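You operate a simulated robot arm through the tools that you are given. There is no shell and no other tool. Be economical: measure what you need, move in short steps, check, and stop when the job is done.

Carry out the task below with a simulated robot arm. There is one attempt and no reset: what you move stays moved.

TASK
Change the grey plate in its cradle for the teal one.
Fine: swing the orange lever to FREE first; the grey plate goes on the plate tray; the lever ends at HOLD. Then pull the pull pin out and leave it out.

Only the result counts: the job must be done as asked and must still hold three seconds after the hand-in. Knocking over, shifting, dropping, spilling or breaking anything else fails it.

THE ROBOT
A 7-joint arm with a two-finger parallel gripper, fixed in place. Base frame: the origin is at the foot of the arm, x ahead of it, y to its left, z up; the work surface is at about z = 801. Units: mm, rad, N and s.
With the tool pointing down near the work surface it reaches from about 240 to 680 mm from the base axis. Its first joint turns from -1.152 to 1.152 rad. Payload 2.4 kg.
Tool frame: the origin (TCP) lies between the finger pads and is the grasp point; the fingertips stand 30 mm ahead of it; z points along the fingers, y is the line along which they close. Largest opening 94 mm; finger width 28, thickness 10; the body of the gripper, 50 by 96 mm, starts 55 mm behind the TCP.
Orientation is that of the tool frame in the base frame, as a unit quaternion [x, y, z, w]. With the fingers straight down and closing along the base's y, the tool's x points along the base's -x, its y along +y and its z along -z.

THE INTERFACE
- The arm moves only by the tool arm_command. Its argument "rows" is a list of rows, each a list of 7 numbers: the shift along the base's x, y, z in mm, then the turn, a rotation vector about the base's x, y, z in rad, then the closure, from 0 (fully open) to 1 (shut). In form: [[x, y, z, ax, ay, az, jaw], ...]. A call has 1 to 12 rows; each row shifts and turns the commanded pose from where the row before left it. Rows are played at 5 a second. More than 50 mm and 0.15 rad between two rows, or a gripper value outside its range, and nothing of the call is played. Where a pose cannot be reached the arm comes as near as it can. A force on the tool above 70 N (or 10 N above the force at the start of the call, whichever is more), or a blocked arm, ends the call early, and 0.2 s more pass. Each finger travels about 153 mm/s and halts on what it meets, pressing with about 21 N; the grip force reading is that of the motor and also rises with nothing between the fingers. The clock runs only during rows and for 0.2 s after the last one: add rows that do not move to give the fingers time. It gives the time, the measured TCP pose, the force on the tool (base axes), the opening and the grip force at its end, in the units of the frame above (readings bear some noise), and new pictures: "pictures" is both (left out), scene, wrist or none.
- Cameras (640 x 400 px; columns grow to the right, rows downward): "scene" is fixed at [32.1, 478.8, 1446.5]; the picture's right is [-0.75, -0.66, 0.00], its down [-0.39, 0.45, -0.80] and it looks along [0.53, -0.60, -0.60] (base axes); focal length 367 px, centre (320, 200). "wrist" rides on the gripper at [76, 14, -102] in the tool frame; the picture's right is [-0.18, 0.98, 0.00], its down [-0.75, -0.14, -0.64] and it looks along [-0.63, -0.12, 0.77] (tool axes); focal length 243 px, centre (320, 200). There is no depth. A picture from a camera that has moved, and an enlarged one, comes with that camera's place and axes in the base frame and with its lens. The place of the scene camera against the robot may be out by one fixed shift of up to 12 mm in any direction.
- close_up(camera, box): a new picture of the part [left, top, right, bottom] of that camera's present view, enlarged. No time passes.
- close_job(): hands the job in; it is judged then, once.

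Work in short steps. Places have to be worked out from the pictures, the camera data and where the tool is seen: move nearer, look again, correct. Check each grasp and each placing, and mend what went wrong. You have 120 turns and 200 pictures in all, those below and enlarged ones among them. Open the gripper and draw the arm clear of the work before you hand the job in, unless the task says otherwise; then end with one line.

The tools are called after ">>>" as name(argument=value, ...) on one line, values as JSON. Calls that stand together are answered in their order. arm_command: Moves the arm, as the interface text tells. Its arguments: {"type":"object","properties":{"rows":{"type":"array"},"pictures":{"type":"string","enum":["both","scene","wrist","none"]}},"required":["rows"]} The other tools are called the same way: close_up (camera, box) takes an enlarged picture of a part of a camera's view; close_job () hands the job in.

At the start:

```text
time: 0.0
ee_pos: [462.8, -105.5, 1135.2]
ee_rot: [0.0, 1.0, -0.001, 0.0]
ft_force: [1.0, 0.0, 0.1]
opening: 94.2
grip_force: 0.0
```

scene: 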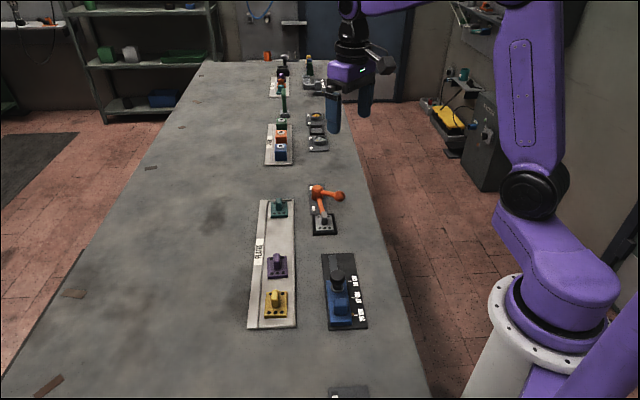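
wrist: 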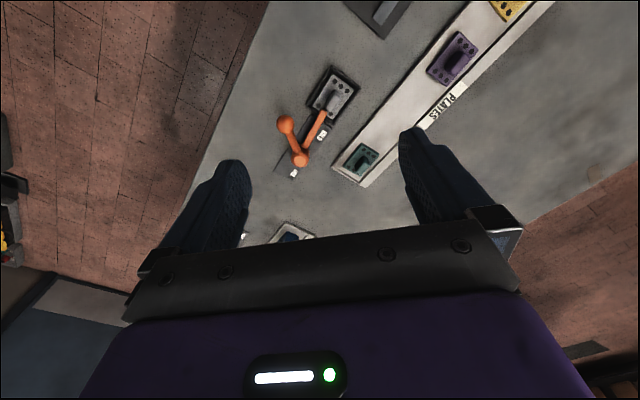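

I'll start with enlarged views of the work area to identify the cradle, lever, tray and pin.

>>> close_up(camera="scene", box=[230, 170, 390, 270])

>>> close_up(camera="scene", box=[240, 40, 368, 170])

>>> close_up(camera="wrist", box=[240, 40, 400, 200])

>>> close_up(camera="scene", box=[230, 240, 390, 400])

```text
4.00 times, centred on (310, 220) of scene
camera zoom: at [32.1, 478.8, 1446.5], right [-0.75, -0.66, 0.0], down [-0.39, 0.45, -0.8], along [0.53, -0.6, -0.6], focal length 1467 px, centre (360, 120)
```

zoom: 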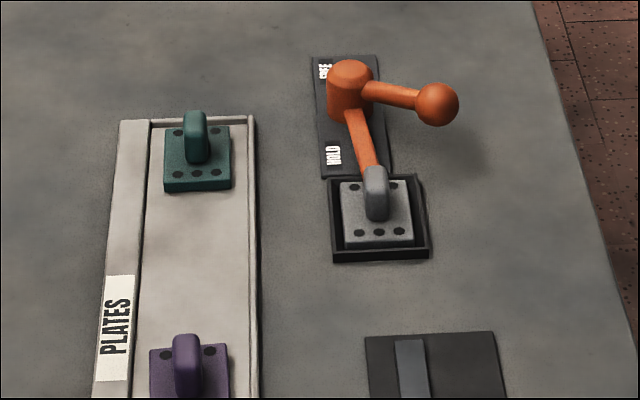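

```text
3.08 times, centred on (304, 105) of scene
camera zoom: at [32.1, 478.8, 1446.5], right [-0.75, -0.66, 0.0], down [-0.39, 0.45, -0.8], along [0.53, -0.6, -0.6], focal length 1129 px, centre (369, 492)
```

zoom: 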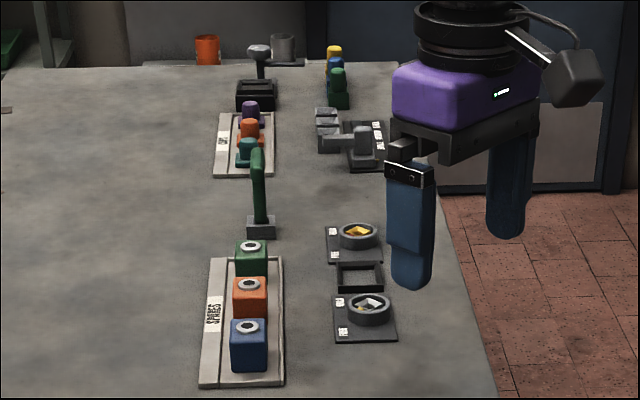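

```text
2.50 times, centred on (320, 120) of wrist
camera zoom: at [384.9, -91.7, 1236.7], right [0.18, 0.98, 0.0], down [0.75, -0.14, 0.64], along [0.63, -0.12, -0.77], focal length 606 px, centre (320, 400)
```

zoom: 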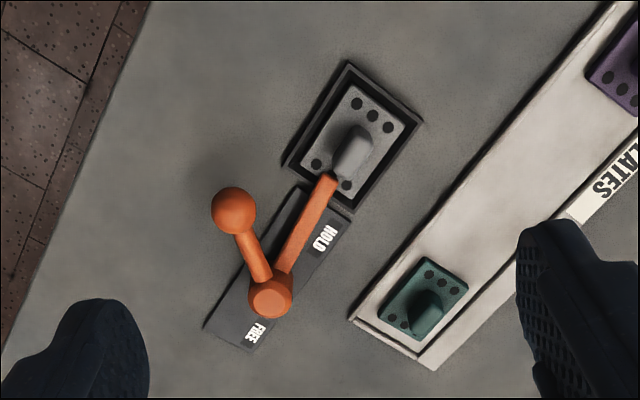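

```text
2.50 times, centred on (310, 320) of scene
camera zoom: at [32.1, 478.8, 1446.5], right [-0.75, -0.66, 0.0], down [-0.39, 0.45, -0.8], along [0.53, -0.6, -0.6], focal length 917 px, centre (345, -100)
```

zoom: 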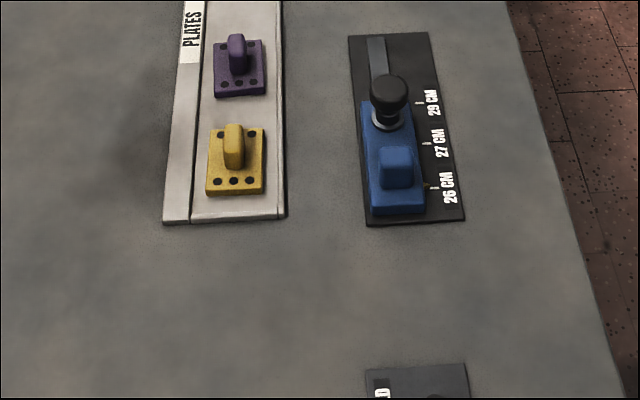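

The work pieces in reach are the cradle with lever (about (512,-95)), the PLATES tray (teal ≈ (655,-57)), and the blue slider at ≈ (327,83). I'll move lower for a better look at the lever and cradle.

>>> arm_command(rows=[[-15, -5, -40, 0, 0, 0, 0], [-15, 0, -40, 0, 0, 0, 0], [-15, 0, -30, 0, 0, 0, 0]], pictures="wrist")

```text
time: 0.8
ee_pos: [415.9, -107.2, 1022.2]
ee_rot: [0.0, 1.0, 0.0, 0.0]
ft_force: [-0.2, -0.1, -0.4]
opening: 94.2
grip_force: 0.0
camera wrist: at [339.3, -93.9, 1123.6], right [0.18, 0.98, 0.0], down [0.75, -0.14, 0.64], along [0.63, -0.12, -0.77], focal length 243 px, centre (320, 200)
```

wrist: 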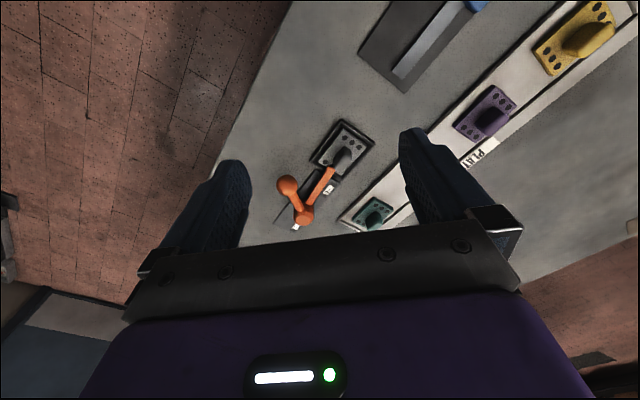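

>>> close_up(camera="wrist", box=[250, 105, 410, 235])

```text
3.08 times, centred on (330, 170) of wrist
camera zoom: at [339.3, -93.9, 1123.6], right [0.18, 0.98, 0.0], down [0.75, -0.14, 0.64], along [0.63, -0.12, -0.77], focal length 746 px, centre (289, 292)
```

zoom: 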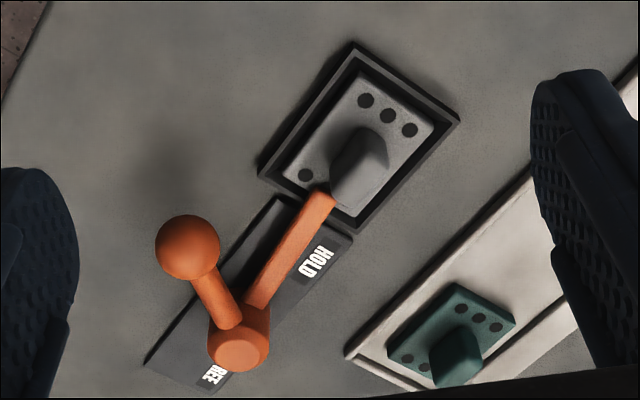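

The ball triangulates to about (535,-181,841), the pivot to (600,-170) and the tongue tip to (534,-111). I'll move above the ball with the jaws half open and look again before descending.

>>> arm_command(rows=[[40, -25, -25, 0, 0, 0, 0.4], [40, -25, -25, 0, 0, 0, 0.4], [39, -24, -22, 0, 0, 0, 0.4], [0, 0, 0, 0, 0, 0, 0.4]])

```text
refused: row 1 steps farther than a row can; nothing moved
```

A row was over 50 mm, so I'll use smaller steps.

>>> arm_command(rows=[[30, -19, -18, 0, 0, 0, 0.4], [30, -19, -18, 0, 0, 0, 0.4], [30, -18, -18, 0, 0, 0, 0.4], [29, -18, -18, 0, 0, 0, 0.4], [0, 0, 0, 0, 0, 0, 0.4]])

```text
time: 2.0
ee_pos: [533.0, -182.0, 952.6]
ee_rot: [-0.003, 1.0, 0.001, 0.0]
ft_force: [0.3, 0.4, 0.1]
opening: 56.6
grip_force: 0.0
camera wrist: at [457.1, -167.6, 1053.2], right [0.18, 0.98, 0.0], down [0.75, -0.14, 0.64], along [0.63, -0.12, -0.77], focal length 243 px, centre (320, 200)
```

scene: 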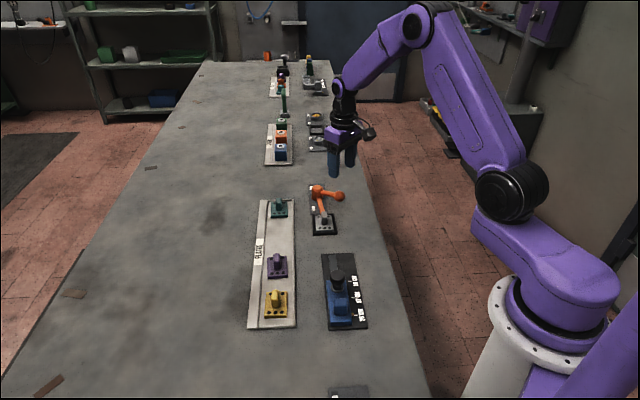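
wrist: 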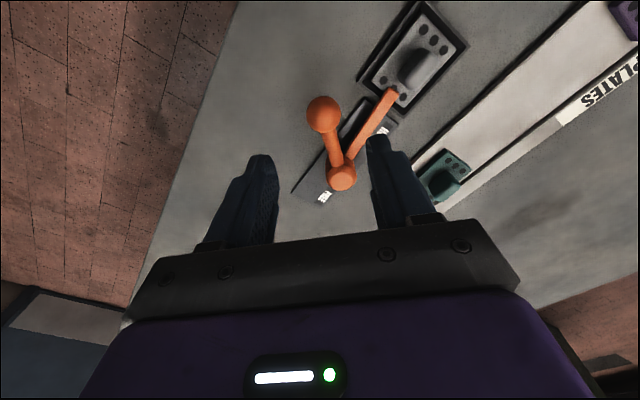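

Ball confirmed at (535,-180). Descending to straddle it.

>>> arm_command(rows=[[0, 2, -45, 0, 0, 0, 0.4], [0, 0, -45, 0, 0, 0, 0.4], [0, 0, -12, 0, 0, 0, 0.4]])

```text
time: 2.8
ee_pos: [535.1, -180.8, 848.7]
ee_rot: [0.001, 1.0, -0.001, 0.0]
ft_force: [0.2, 0.4, -0.7]
opening: 56.5
grip_force: 0.0
camera wrist: at [458.6, -166.6, 951.4], right [0.18, 0.98, 0.0], down [0.75, -0.14, 0.64], along [0.63, -0.12, -0.77], focal length 243 px, centre (320, 200)
```

scene: 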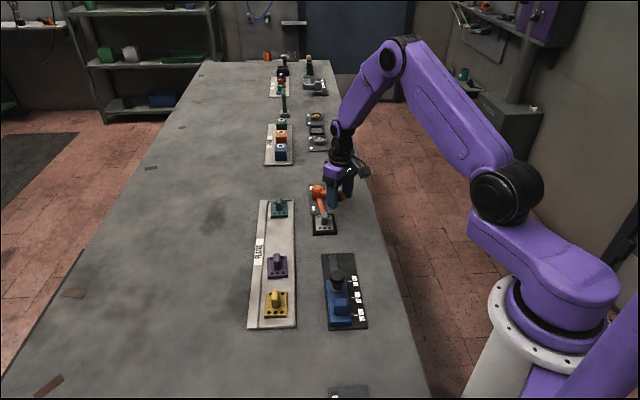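
wrist: 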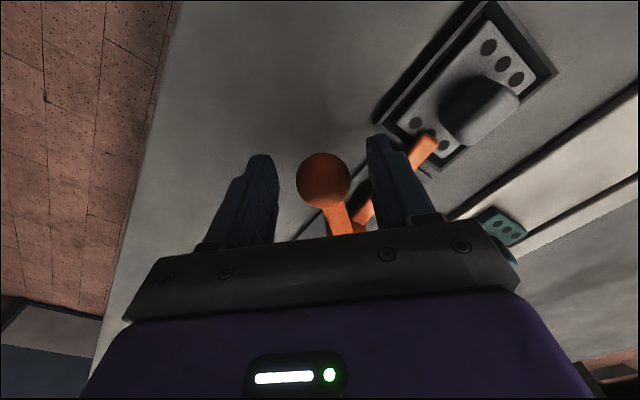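

Straddled. I'll try a counter-clockwise swing (ball toward −y) in a short arc and check the force and movement.

>>> arm_command(rows=[[2, -8, 0, 0, 0, 0, 0.4], [0, -7, 0, 0, 0, 0, 0.4], [4.2, -8.5, 0, 0, 0, 0.14, 0.4], [5.4, -7.9, 0, 0, 0, 0.14, 0.4]])

```text
time: 3.8
ee_pos: [546.6, -215.2, 850.6]
ee_rot: [-0.141, 0.99, 0.0, 0.0]
ft_force: [0.5, -0.5, -0.4]
opening: 56.5
grip_force: 0.1
camera wrist: at [469.0, -222.4, 952.3], right [-0.1, 1.0, 0.0], down [0.76, 0.07, 0.64], along [0.64, 0.06, -0.77], focal length 243 px, centre (320, 200)
```

scene: 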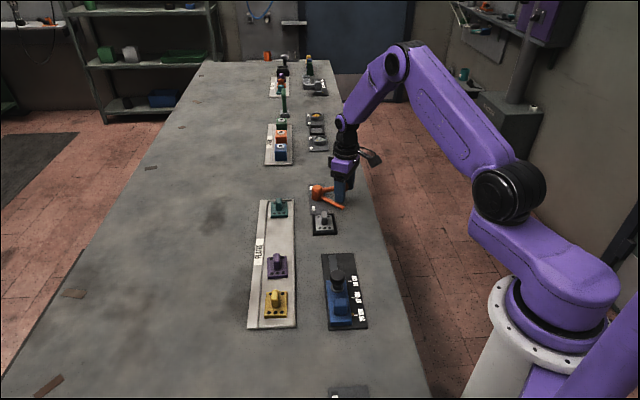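
wrist: 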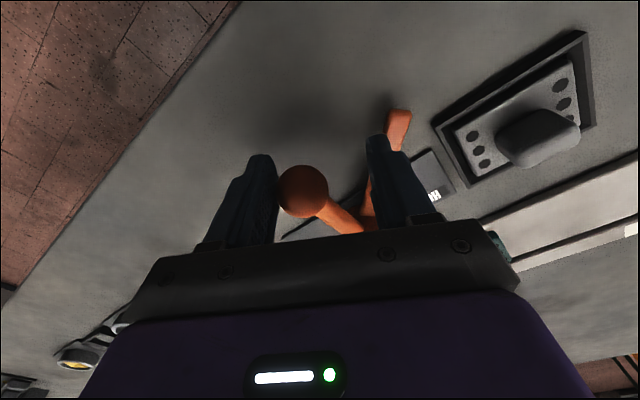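

The lever swings freely this way and the tongue is leaving the plate. Continuing the arc.

>>> arm_command(rows=[[6.4, -7, 0, 0, 0, 0.14, 0.4], [7.4, -6.1, 0, 0, 0, 0.14, 0.4], [8.1, -5, 0, 0, 0, 0.14, 0.4], [8.8, -3.8, 0, 0, 0, 0.14, 0.4]])

```text
time: 4.8
ee_pos: [577.0, -237.5, 850.9]
ee_rot: [-0.408, 0.913, 0.0, 0.0]
ft_force: [0.0, -0.2, 0.3]
opening: 56.6
grip_force: 0.2
camera wrist: at [515.2, -284.2, 952.3], right [-0.61, 0.79, 0.0], down [0.61, 0.47, 0.64], along [0.51, 0.39, -0.77], focal length 243 px, centre (320, 200)
```

scene: 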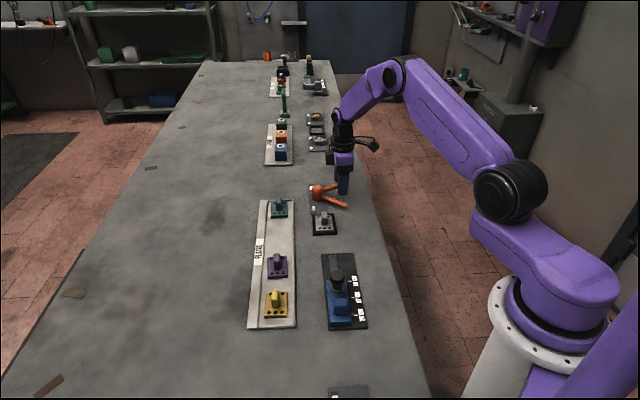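
wrist: 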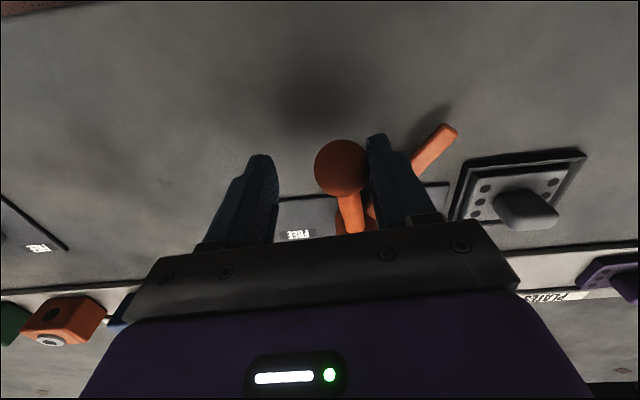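

>>> arm_command(rows=[[9.2, -2.5, 0, 0, 0, 0.14, 0.4], [9.4, -1.2, 0, 0, 0, 0.14, 0.4], [9.5, 0.1, 0, 0, 0, 0.14, 0.4]])

```text
time: 5.6
ee_pos: [605.6, -239.4, 852.0]
ee_rot: [-0.591, 0.807, 0.0, -0.001]
ft_force: [0.4, 0.2, 0.1]
opening: 56.5
grip_force: 0.1
camera wrist: at [568.2, -307.3, 952.4], right [-0.88, 0.47, 0.0], down [0.36, 0.68, 0.64], along [0.3, 0.57, -0.77], focal length 243 px, centre (320, 200)
```

scene: 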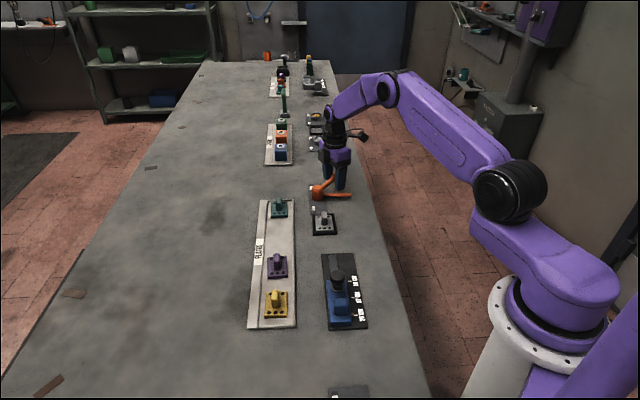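
wrist: 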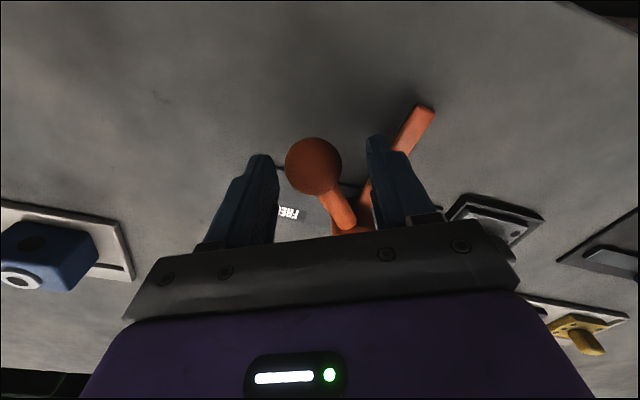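

>>> arm_command(rows=[[9.4, 1.4, 0, 0, 0, 0.14, 0.4], [9.1, 2.7, 0, 0, 0, 0.14, 0.4], [8.7, 4, 0, 0, 0, 0.14, 0.4]])

>>> close_up(camera="scene", box=[270, 150, 390, 250])

```text
time: 6.4
ee_pos: [627.1, -231.4, 849.5]
ee_rot: [0.743, -0.669, -0.009, 0.004]
ft_force: [-39.0, 9.3, 14.9]
opening: 78.6
grip_force: 18.7
camera wrist: at [623.4, -309.4, 951.0], right [-1.0, 0.08, 0.02], down [0.07, 0.76, 0.65], along [0.03, 0.65, -0.76], focal length 243 px, centre (320, 200)
```

scene: 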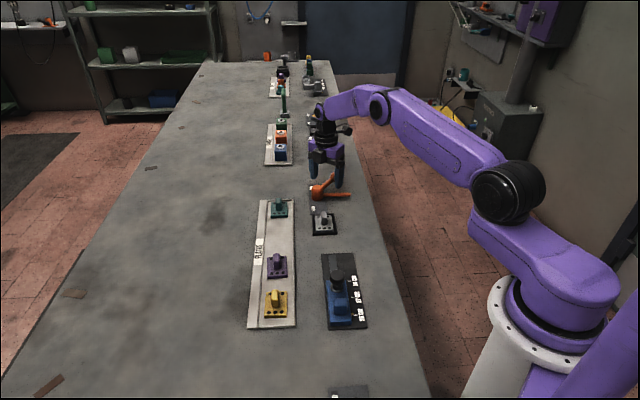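
wrist: 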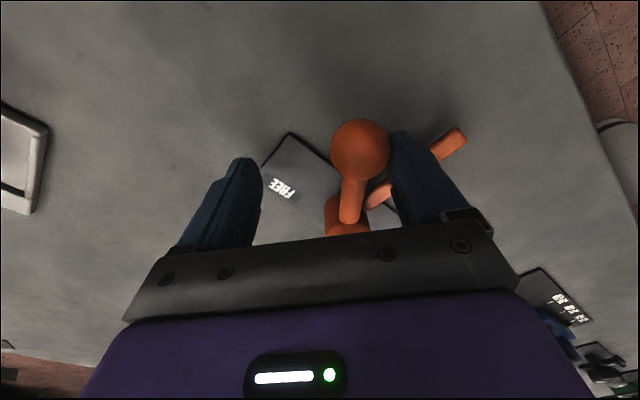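

```text
4.00 times, centred on (330, 200) of scene
camera zoom: at [30.8, 479.1, 1446.5], right [-0.75, -0.66, 0.0], down [-0.39, 0.45, -0.8], along [0.53, -0.6, -0.6], focal length 1467 px, centre (280, 200)
```

zoom: 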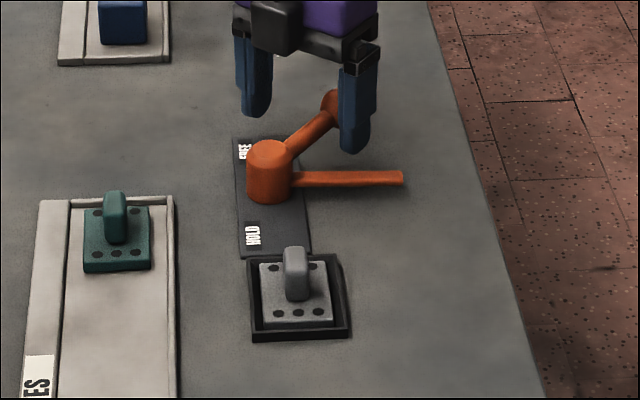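

The lever hit its stop (39 N, tongue square to the base): that's FREE. I'll back off the contact and lift clear.

>>> arm_command(rows=[[-10, -2, 0, 0, 0, 0, 0.25], [-8, -2, 0, 0, 0, 0, 0.1], [0, 0, 40, 0, 0, 0, 0.1], [0, 0, 45, 0, 0, 0, 0.1], [-20, 0, 30, 0, 0, -0.14, 0.1]])

>>> close_up(camera="scene", box=[270, 150, 390, 250])

```text
time: 7.6
ee_pos: [594.3, -237.1, 968.0]
ee_rot: [-0.696, 0.718, 0.0, 0.001]
ft_force: [0.4, 0.0, 0.3]
opening: 84.5
grip_force: 0.1
camera wrist: at [576.8, -313.2, 1068.9], right [-0.98, 0.21, 0.0], down [0.16, 0.75, 0.64], along [0.14, 0.63, -0.77], focal length 243 px, centre (320, 200)
```

scene: 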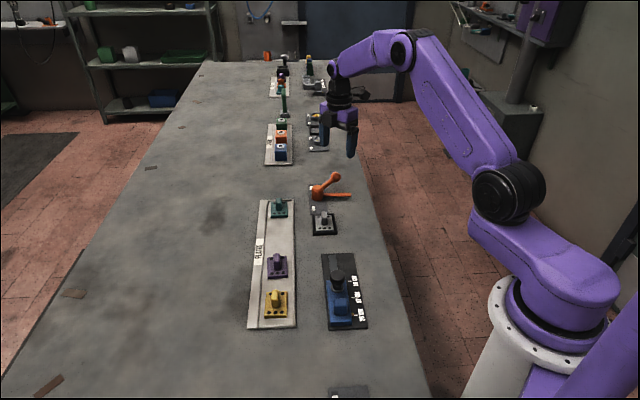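
wrist: 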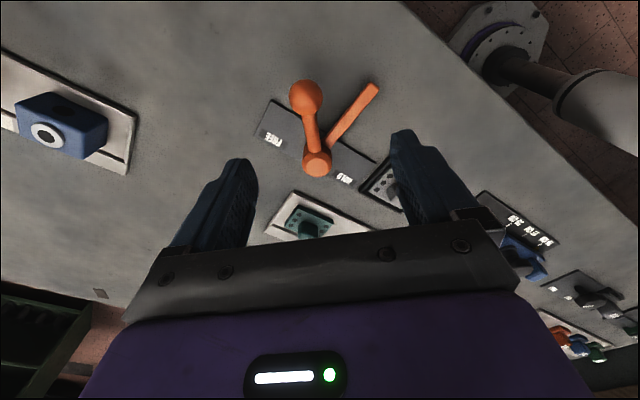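

```text
4.00 times, centred on (330, 200) of scene
camera zoom: at [32.1, 478.8, 1446.5], right [-0.75, -0.66, 0.0], down [-0.39, 0.45, -0.8], along [0.53, -0.6, -0.6], focal length 1467 px, centre (280, 200)
```

zoom: 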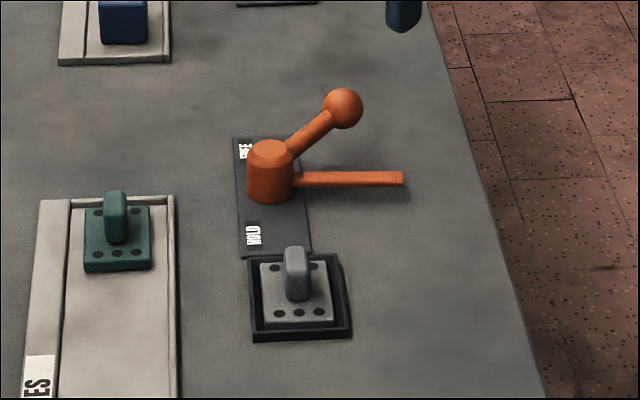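

Lever rests at FREE. Next I rotate the tool so the jaws close across the plate tabs (about the 45° line) and move to above the grey plate.

>>> arm_command(rows=[[-5, 9, 0, 0, 0, -0.1368, 0], [-5, 9, 0, 0, 0, -0.1368, 0], [-5, 9, 0, 0, 0, -0.1368, 0], [-5, 9, 0, 0, 0, -0.1368, 0], [-5, 9, 0, 0, 0, -0.1368, 0], [-5, 9, 0, 0, 0, -0.1368, 0], [-5, 9, 0, 0, 0, -0.1368, 0], [-5, 9, 0, 0, 0, -0.1368, 0], [-5, 9, 0, 0, 0, -0.1368, 0]], pictures="none")

>>> arm_command(rows=[[-5, 9, 0, 0, 0, -0.1368, 0], [-5, 9, 0, 0, 0, -0.1368, 0], [-5, 9, 0, 0, 0, -0.1368, 0], [-5, 9, 0, 0, 0, -0.1368, 0], [-5, 9, 0, 0, 0, -0.1368, 0], [-5, 9, 0, 0, 0, -0.1368, 0], [-5, 5, 0, 0, 0, -0.1368, 0], [-5, 0, 0, 0, 0, -0.1368, 0]], pictures="both")

```text
time: 9.6
ee_pos: [550.4, -154.8, 966.0]
ee_rot: [-0.152, 0.988, 0.0, 0.0]
ft_force: [0.2, -0.7, 0.4]
opening: 94.0
grip_force: 0.1
```

```text
time: 11.4
ee_pos: [510.7, -95.4, 966.8]
ee_rot: [0.385, 0.923, 0.0, 0.0]
ft_force: [-1.2, 0.0, 0.0]
opening: 93.8
grip_force: 0.0
camera wrist: at [467.1, -31.1, 1067.8], right [0.83, 0.56, 0.0], down [0.43, -0.63, 0.64], along [0.36, -0.53, -0.77], focal length 243 px, centre (320, 200)
```

scene: 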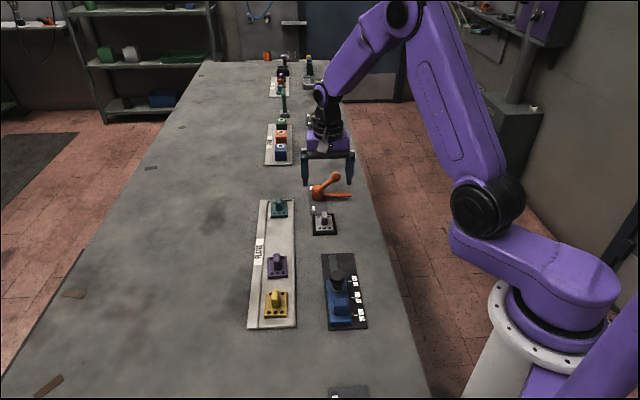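
wrist: 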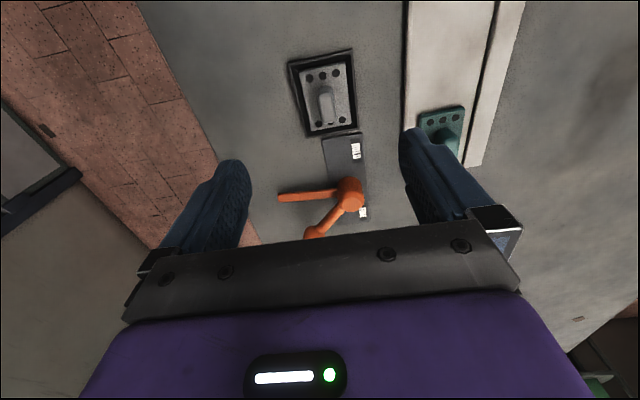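

>>> close_up(camera="wrist", box=[260, 30, 500, 180])

```text
2.67 times, centred on (380, 105) of wrist
camera zoom: at [467.1, -31.1, 1067.8], right [0.83, 0.56, 0.0], down [0.43, -0.63, 0.64], along [0.36, -0.53, -0.77], focal length 647 px, centre (160, 453)
```

zoom: 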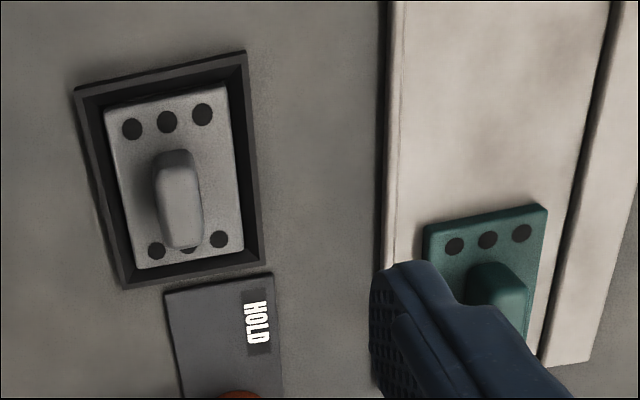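

The cradle lies at 45° with the plate centre ≈ (516,-92), and the jaws are aligned. I'll move over it and descend partway with the jaws partly open.

>>> arm_command(rows=[[5.7, 3.4, -30, 0, 0, 0, 0.4], [0, 0, -40, 0, 0, 0, 0.4], [0, 0, -25, 0, 0, 0, 0.4]])

>>> close_up(camera="scene", box=[270, 150, 390, 250])

```text
time: 12.2
ee_pos: [517.0, -93.9, 868.2]
ee_rot: [0.382, 0.924, 0.0, 0.0]
ft_force: [0.4, -0.1, 0.1]
opening: 56.6
grip_force: 0.0
camera wrist: at [473.0, -28.7, 970.2], right [0.83, 0.56, 0.0], down [0.43, -0.63, 0.64], along [0.36, -0.53, -0.77], focal length 243 px, centre (320, 200)
```

scene: 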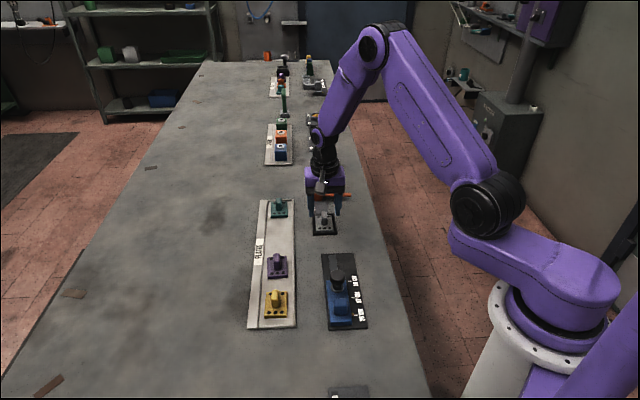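
wrist: 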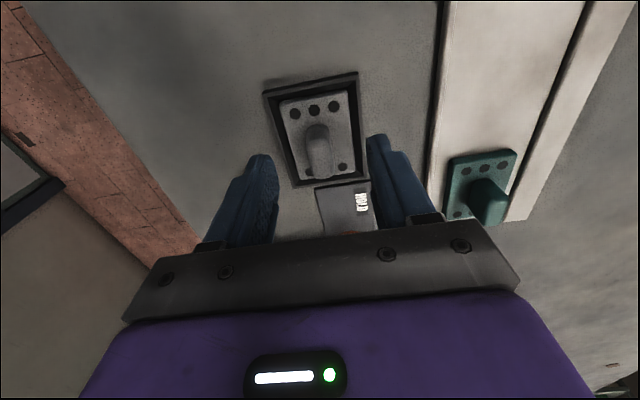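

```text
4.00 times, centred on (330, 200) of scene
camera zoom: at [32.0, 478.8, 1446.5], right [-0.75, -0.66, 0.0], down [-0.39, 0.45, -0.8], along [0.53, -0.6, -0.6], focal length 1467 px, centre (280, 200)
```

zoom: 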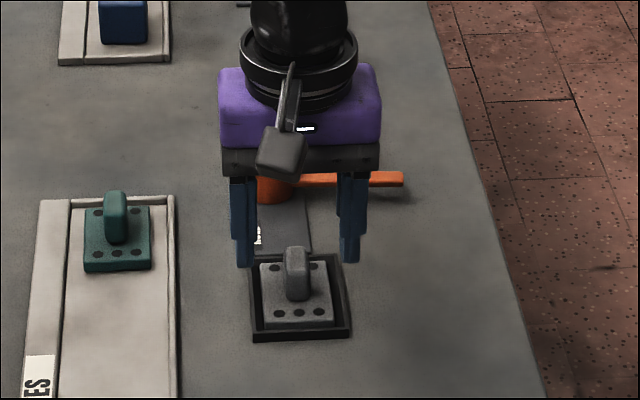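

Aligned with the tab; lowering to grip height and closing.

>>> arm_command(rows=[[0, 0, -10, 0, 0, 0, 0.4], [0, 0, -6, 0, 0, 0, 0.4], [0, 0, 0, 0, 0, 0, 1], [0, 0, 0, 0, 0, 0, 1], [0, 0, 0, 0, 0, 0, 1]])

>>> close_up(camera="scene", box=[270, 150, 390, 250])

```text
time: 13.4
ee_pos: [516.5, -92.6, 854.4]
ee_rot: [0.383, 0.924, 0.0, 0.0]
ft_force: [1.0, 0.1, -0.8]
opening: 15.6
grip_force: 21.2
camera wrist: at [472.8, -29.0, 955.3], right [0.83, 0.56, 0.0], down [0.43, -0.63, 0.64], along [0.36, -0.53, -0.77], focal length 243 px, centre (320, 200)
```

scene: 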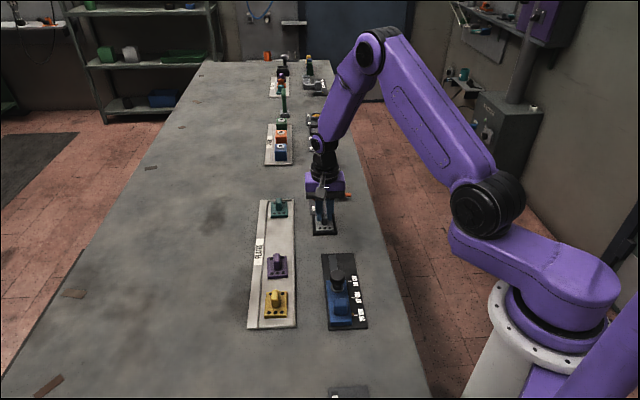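
wrist: 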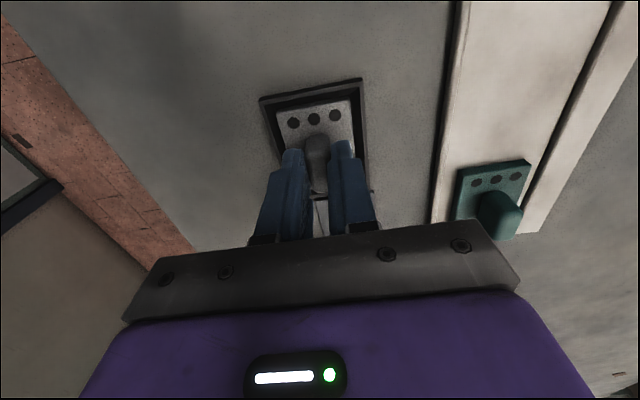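

```text
4.00 times, centred on (330, 200) of scene
camera zoom: at [32.1, 478.8, 1446.5], right [-0.75, -0.66, 0.0], down [-0.39, 0.45, -0.8], along [0.53, -0.6, -0.6], focal length 1467 px, centre (280, 200)
```

zoom: 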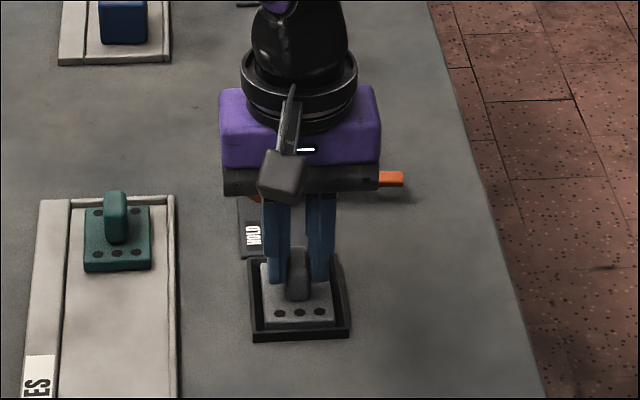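

Gripped (15.6 mm). Lifting straight up.

>>> arm_command(rows=[[0, 0, 10, 0, 0, 0, 1], [0, 0, 20, 0, 0, 0, 1], [0, 0, 30, 0, 0, 0, 1], [0, 0, 20, 0, 0, 0, 1]])

>>> close_up(camera="scene", box=[270, 150, 390, 250])

```text
time: 14.4
ee_pos: [517.7, -92.4, 932.7]
ee_rot: [0.382, 0.924, 0.001, -0.001]
ft_force: [0.3, 0.1, -2.3]
opening: 15.8
grip_force: 20.8
camera wrist: at [471.9, -28.3, 1035.9], right [0.83, 0.56, 0.0], down [0.43, -0.63, 0.64], along [0.36, -0.53, -0.77], focal length 243 px, centre (320, 200)
```

scene: 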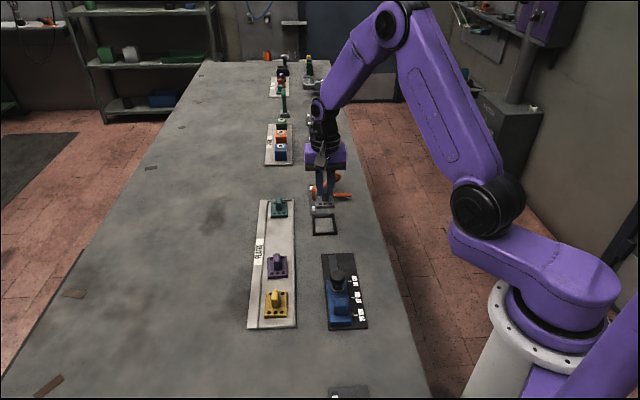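
wrist: 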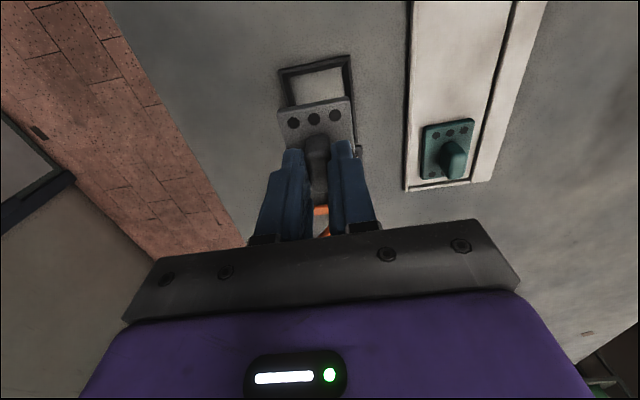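

```text
4.00 times, centred on (330, 200) of scene
camera zoom: at [32.1, 478.8, 1446.5], right [-0.75, -0.66, 0.0], down [-0.39, 0.45, -0.8], along [0.53, -0.6, -0.6], focal length 1467 px, centre (280, 200)
```

zoom: 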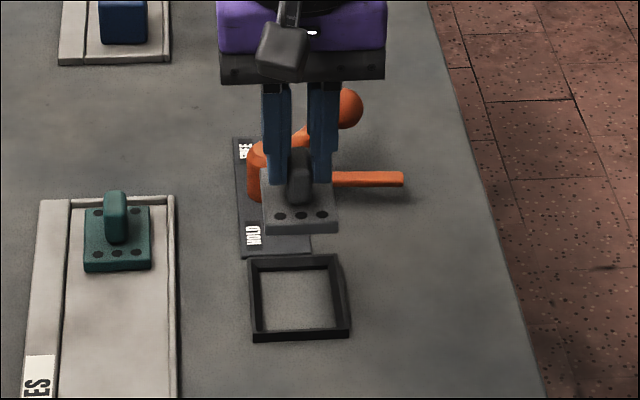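

The plate is out. The tray gap between teal ≈ (639,-45) and purple ≈ (495,105) is centred near (567,30); I'll carry the grey plate there.

>>> arm_command(rows=[[12.5, 30.5, 0, 0, 0, 0, 1], [12.5, 30.5, 0, 0, 0, 0, 1], [12.5, 30.5, 0, 0, 0, 0, 1], [12, 30.5, 0, 0, 0, 0, 1], [0, 0, -25, 0, 0, 0, 1]])

>>> close_up(camera="scene", box=[220, 180, 340, 290])

```text
time: 15.6
ee_pos: [566.1, 29.1, 908.5]
ee_rot: [0.383, 0.924, 0.0, 0.0]
ft_force: [0.4, -0.5, -2.1]
opening: 15.6
grip_force: 21.0
camera wrist: at [521.8, 92.6, 1010.0], right [0.83, 0.56, 0.0], down [0.43, -0.63, 0.64], along [0.36, -0.53, -0.77], focal length 243 px, centre (320, 200)
```

scene: 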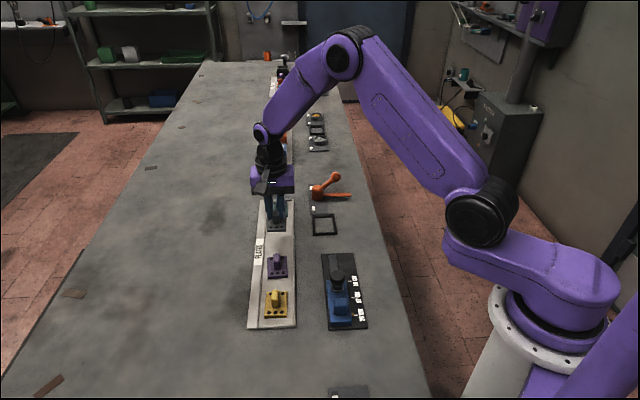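
wrist: 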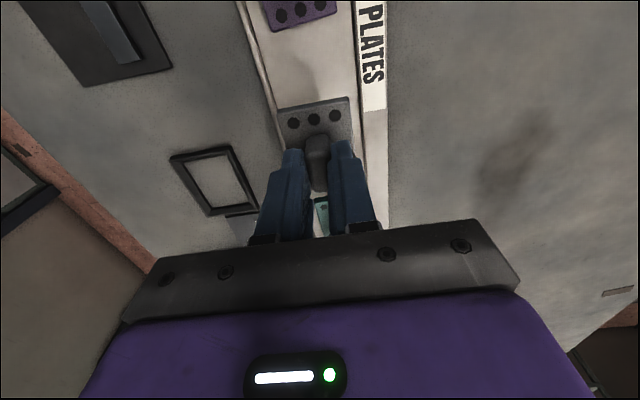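

```text
3.64 times, centred on (280, 235) of scene
camera zoom: at [32.1, 478.8, 1446.5], right [-0.75, -0.66, 0.0], down [-0.39, 0.45, -0.8], along [0.53, -0.6, -0.6], focal length 1334 px, centre (466, 73)
```

zoom: 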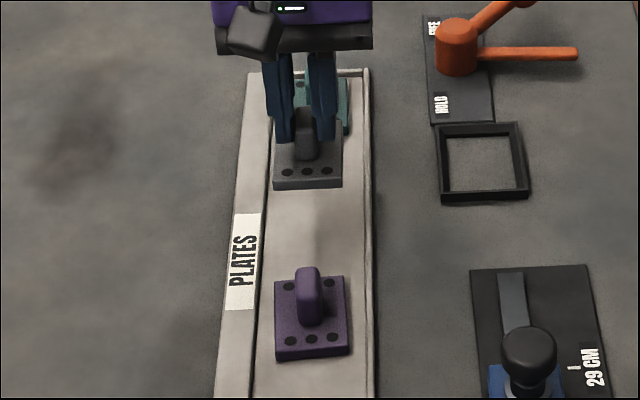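

Lateral alignment with the tray is within ~1 mm. Lowering gently until contact.

>>> arm_command(rows=[[0, 0, -25, 0, 0, 0, 1], [0, 0, -15, 0, 0, 0, 1], [0, 0, -6, 0, 0, 0, 1], [0, 0, -3, 0, 0, 0, 1]], pictures="none")

>>> close_up(camera="scene", box=[220, 180, 340, 290])

```text
time: 16.6
ee_pos: [565.3, 29.5, 860.8]
ee_rot: [0.382, 0.924, 0.0, 0.0]
ft_force: [-0.2, 0.0, -2.9]
opening: 15.9
grip_force: 20.8
```

```text
3.64 times, centred on (280, 235) of scene
camera zoom: at [32.1, 478.8, 1446.5], right [-0.75, -0.66, 0.0], down [-0.39, 0.45, -0.8], along [0.53, -0.6, -0.6], focal length 1334 px, centre (466, 73)
```

zoom: 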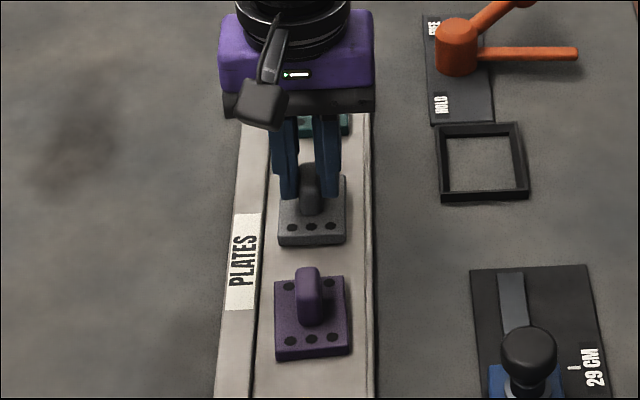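

>>> arm_command(rows=[[0, 0, -2, 0, 0, 0, 1], [0, 0, -2, 0, 0, 0, 1], [0, 0, -1.5, 0, 0, 0, 1]], pictures="none")

```text
time: 17.4
ee_pos: [564.3, 30.3, 856.6]
ee_rot: [0.382, 0.924, -0.001, 0.0]
ft_force: [-0.7, -1.7, 4.9]
opening: 15.5
grip_force: 21.1
```

Contact felt (Fz rose about 7 N). Releasing and rising.

>>> arm_command(rows=[[0, 0, 0, 0, 0, 0, 0.7], [0, 0, 0, 0, 0, 0, 0.4], [0, 0, 0, 0, 0, 0, 0.4], [0, 0, 15, 0, 0, 0, 0.4], [0, 0, 40, 0, 0, 0, 0.4], [0, 0, 35, 0, 0, 0, 0.4]])

>>> close_up(camera="scene", box=[220, 180, 340, 290])

```text
time: 18.8
ee_pos: [565.8, 27.8, 947.8]
ee_rot: [0.383, 0.924, 0.0, 0.0]
ft_force: [0.3, -1.4, -0.8]
opening: 56.7
grip_force: 0.1
camera wrist: at [521.0, 92.3, 1048.9], right [0.83, 0.56, 0.0], down [0.43, -0.63, 0.64], along [0.36, -0.53, -0.77], focal length 243 px, centre (320, 200)
```

scene: 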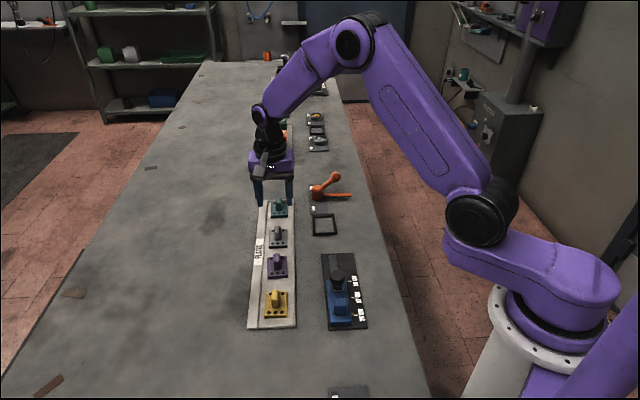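
wrist: 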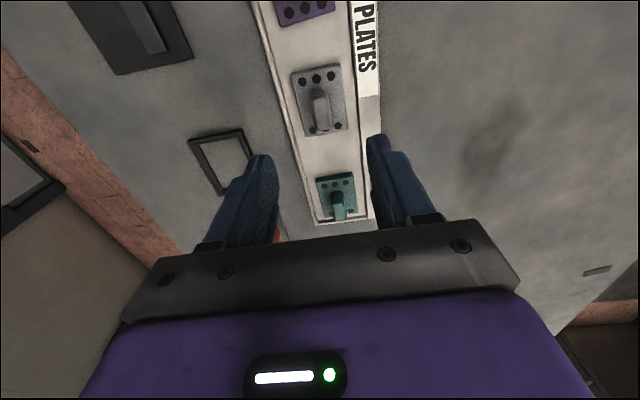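

```text
3.64 times, centred on (280, 235) of scene
camera zoom: at [32.0, 478.8, 1446.5], right [-0.75, -0.66, 0.0], down [-0.39, 0.45, -0.8], along [0.53, -0.6, -0.6], focal length 1334 px, centre (466, 73)
```

zoom: 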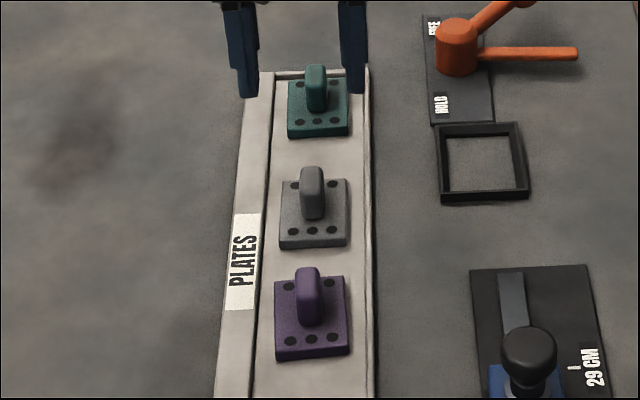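

The grey plate is flat on the tray. Measuring the teal plate relative to it.

>>> close_up(camera="wrist", box=[240, 50, 432, 230])

```text
2.22 times, centred on (336, 140) of wrist
camera zoom: at [521.0, 92.3, 1048.9], right [0.83, 0.56, 0.0], down [0.43, -0.63, 0.64], along [0.36, -0.53, -0.77], focal length 539 px, centre (284, 333)
```

zoom: 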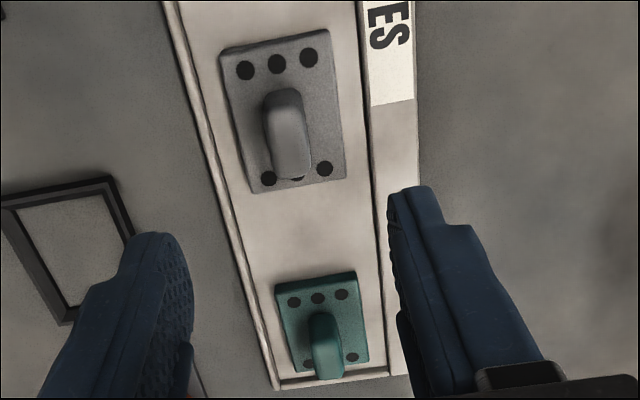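

Teal grasp point works out to ≈ (645.7,-52.8). Moving above it.

>>> arm_command(rows=[[27, -27, 0, 0, 0, 0, 0.4], [27, -27, -10, 0, 0, 0, 0.4], [26, -27, -30, 0, 0, 0, 0.4], [0, 0, -30, 0, 0, 0, 0.4], [0, 0, 0, 0, 0, 0, 0.4]])

>>> close_up(camera="scene", box=[220, 150, 340, 260])

```text
time: 20.0
ee_pos: [646.8, -51.9, 873.2]
ee_rot: [0.383, 0.924, -0.001, 0.0]
ft_force: [-0.1, -1.5, 1.2]
opening: 56.2
grip_force: 0.0
camera wrist: at [602.1, 12.7, 975.2], right [0.83, 0.56, 0.0], down [0.43, -0.63, 0.64], along [0.36, -0.53, -0.77], focal length 243 px, centre (320, 200)
```

scene: 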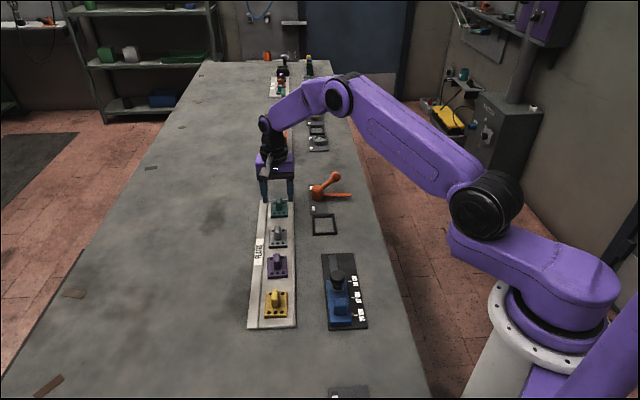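
wrist: 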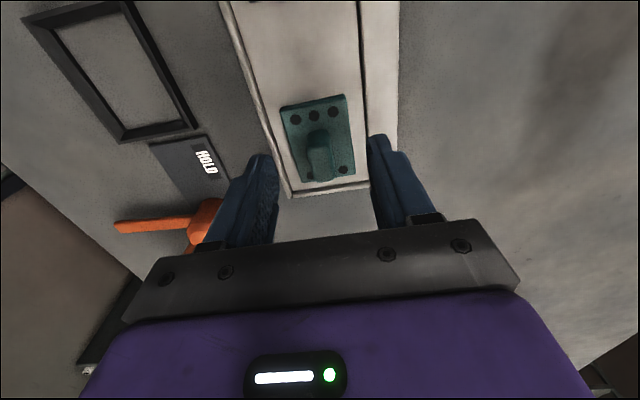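

```text
3.64 times, centred on (280, 205) of scene
camera zoom: at [32.1, 478.8, 1446.5], right [-0.75, -0.66, 0.0], down [-0.39, 0.45, -0.8], along [0.53, -0.6, -0.6], focal length 1334 px, centre (466, 182)
```

zoom: 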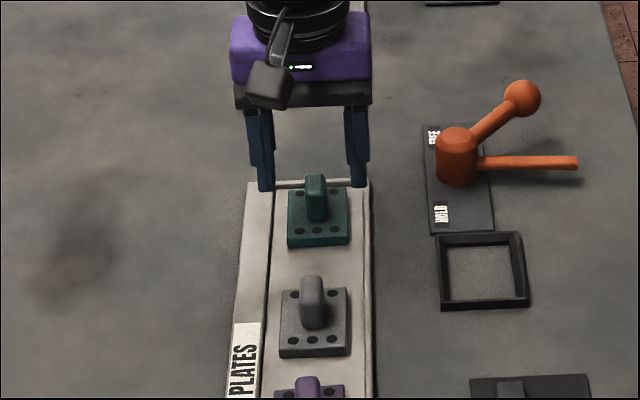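

Framing matches the earlier grey grasp. Descending and gripping the teal tab.

>>> arm_command(rows=[[-0.5, -0.5, -10, 0, 0, 0, 0.4], [0, 0, -7, 0, 0, 0, 0.4], [0, 0, 0, 0, 0, 0, 1], [0, 0, 0, 0, 0, 0, 1], [0, 0, 0, 0, 0, 0, 1]], pictures="wrist")

>>> close_up(camera="scene", box=[220, 150, 340, 260])

```text
time: 21.2
ee_pos: [646.5, -51.4, 858.0]
ee_rot: [0.383, 0.924, 0.0, 0.0]
ft_force: [0.7, -1.0, 0.0]
opening: 15.8
grip_force: 21.6
camera wrist: at [601.6, 13.0, 959.0], right [0.83, 0.56, 0.0], down [0.43, -0.63, 0.64], along [0.36, -0.53, -0.77], focal length 243 px, centre (320, 200)
```

wrist: 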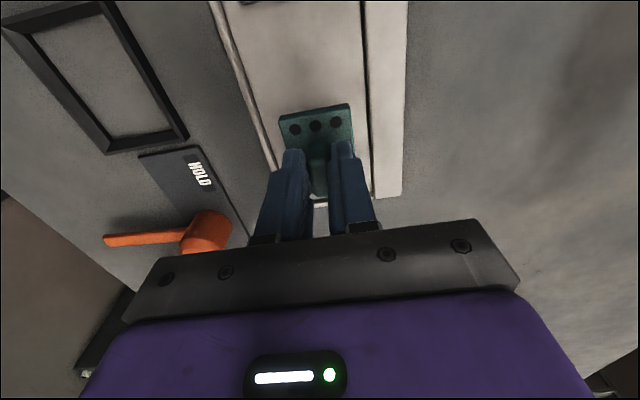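

```text
3.64 times, centred on (280, 205) of scene
camera zoom: at [32.1, 478.8, 1446.5], right [-0.75, -0.66, 0.0], down [-0.39, 0.45, -0.8], along [0.53, -0.6, -0.6], focal length 1334 px, centre (466, 182)
```

zoom: 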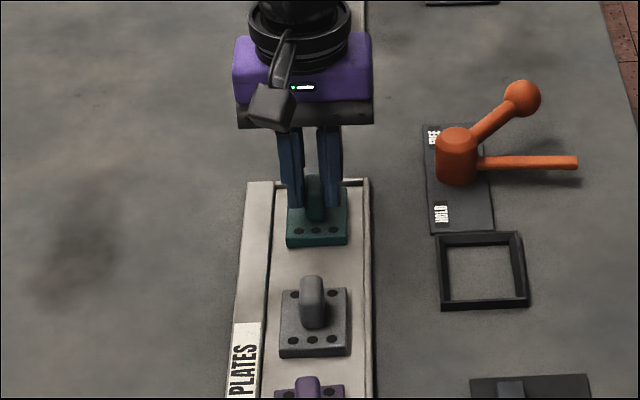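

Teal gripped (15.8 mm). Lifting.

>>> arm_command(rows=[[0, 0, 10, 0, 0, 0, 1], [0, 0, 25, 0, 0, 0, 1], [0, 0, 40, 0, 0, 0, 1], [0, 0, 0, 0, 0, 0, 1]], pictures="wrist")

>>> close_up(camera="wrist", box=[240, 90, 400, 220])

```text
time: 22.2
ee_pos: [647.1, -51.9, 936.5]
ee_rot: [0.383, 0.924, 0.001, 0.0]
ft_force: [-0.6, -0.2, -2.2]
opening: 15.8
grip_force: 21.1
camera wrist: at [602.5, 11.9, 1036.5], right [0.83, 0.56, 0.0], down [0.43, -0.63, 0.64], along [0.36, -0.53, -0.77], focal length 243 px, centre (320, 200)
```

wrist: 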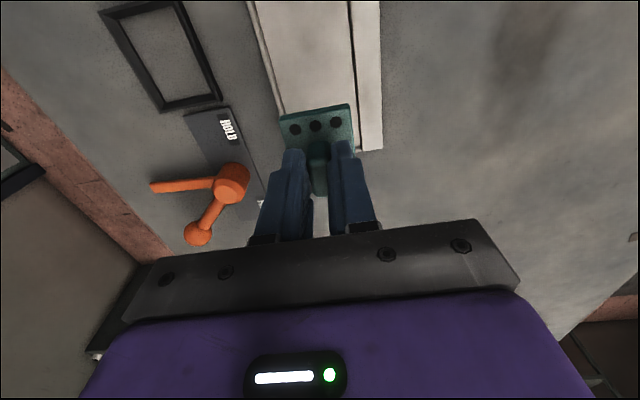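

```text
3.08 times, centred on (320, 155) of wrist
camera zoom: at [602.5, 11.9, 1036.5], right [0.83, 0.56, 0.0], down [0.43, -0.63, 0.64], along [0.36, -0.53, -0.77], focal length 746 px, centre (320, 338)
```

zoom: 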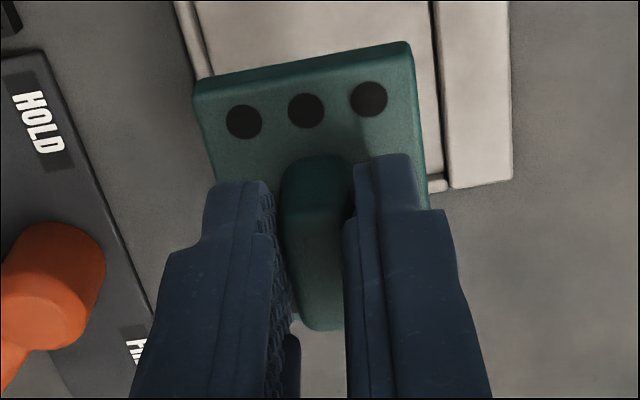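

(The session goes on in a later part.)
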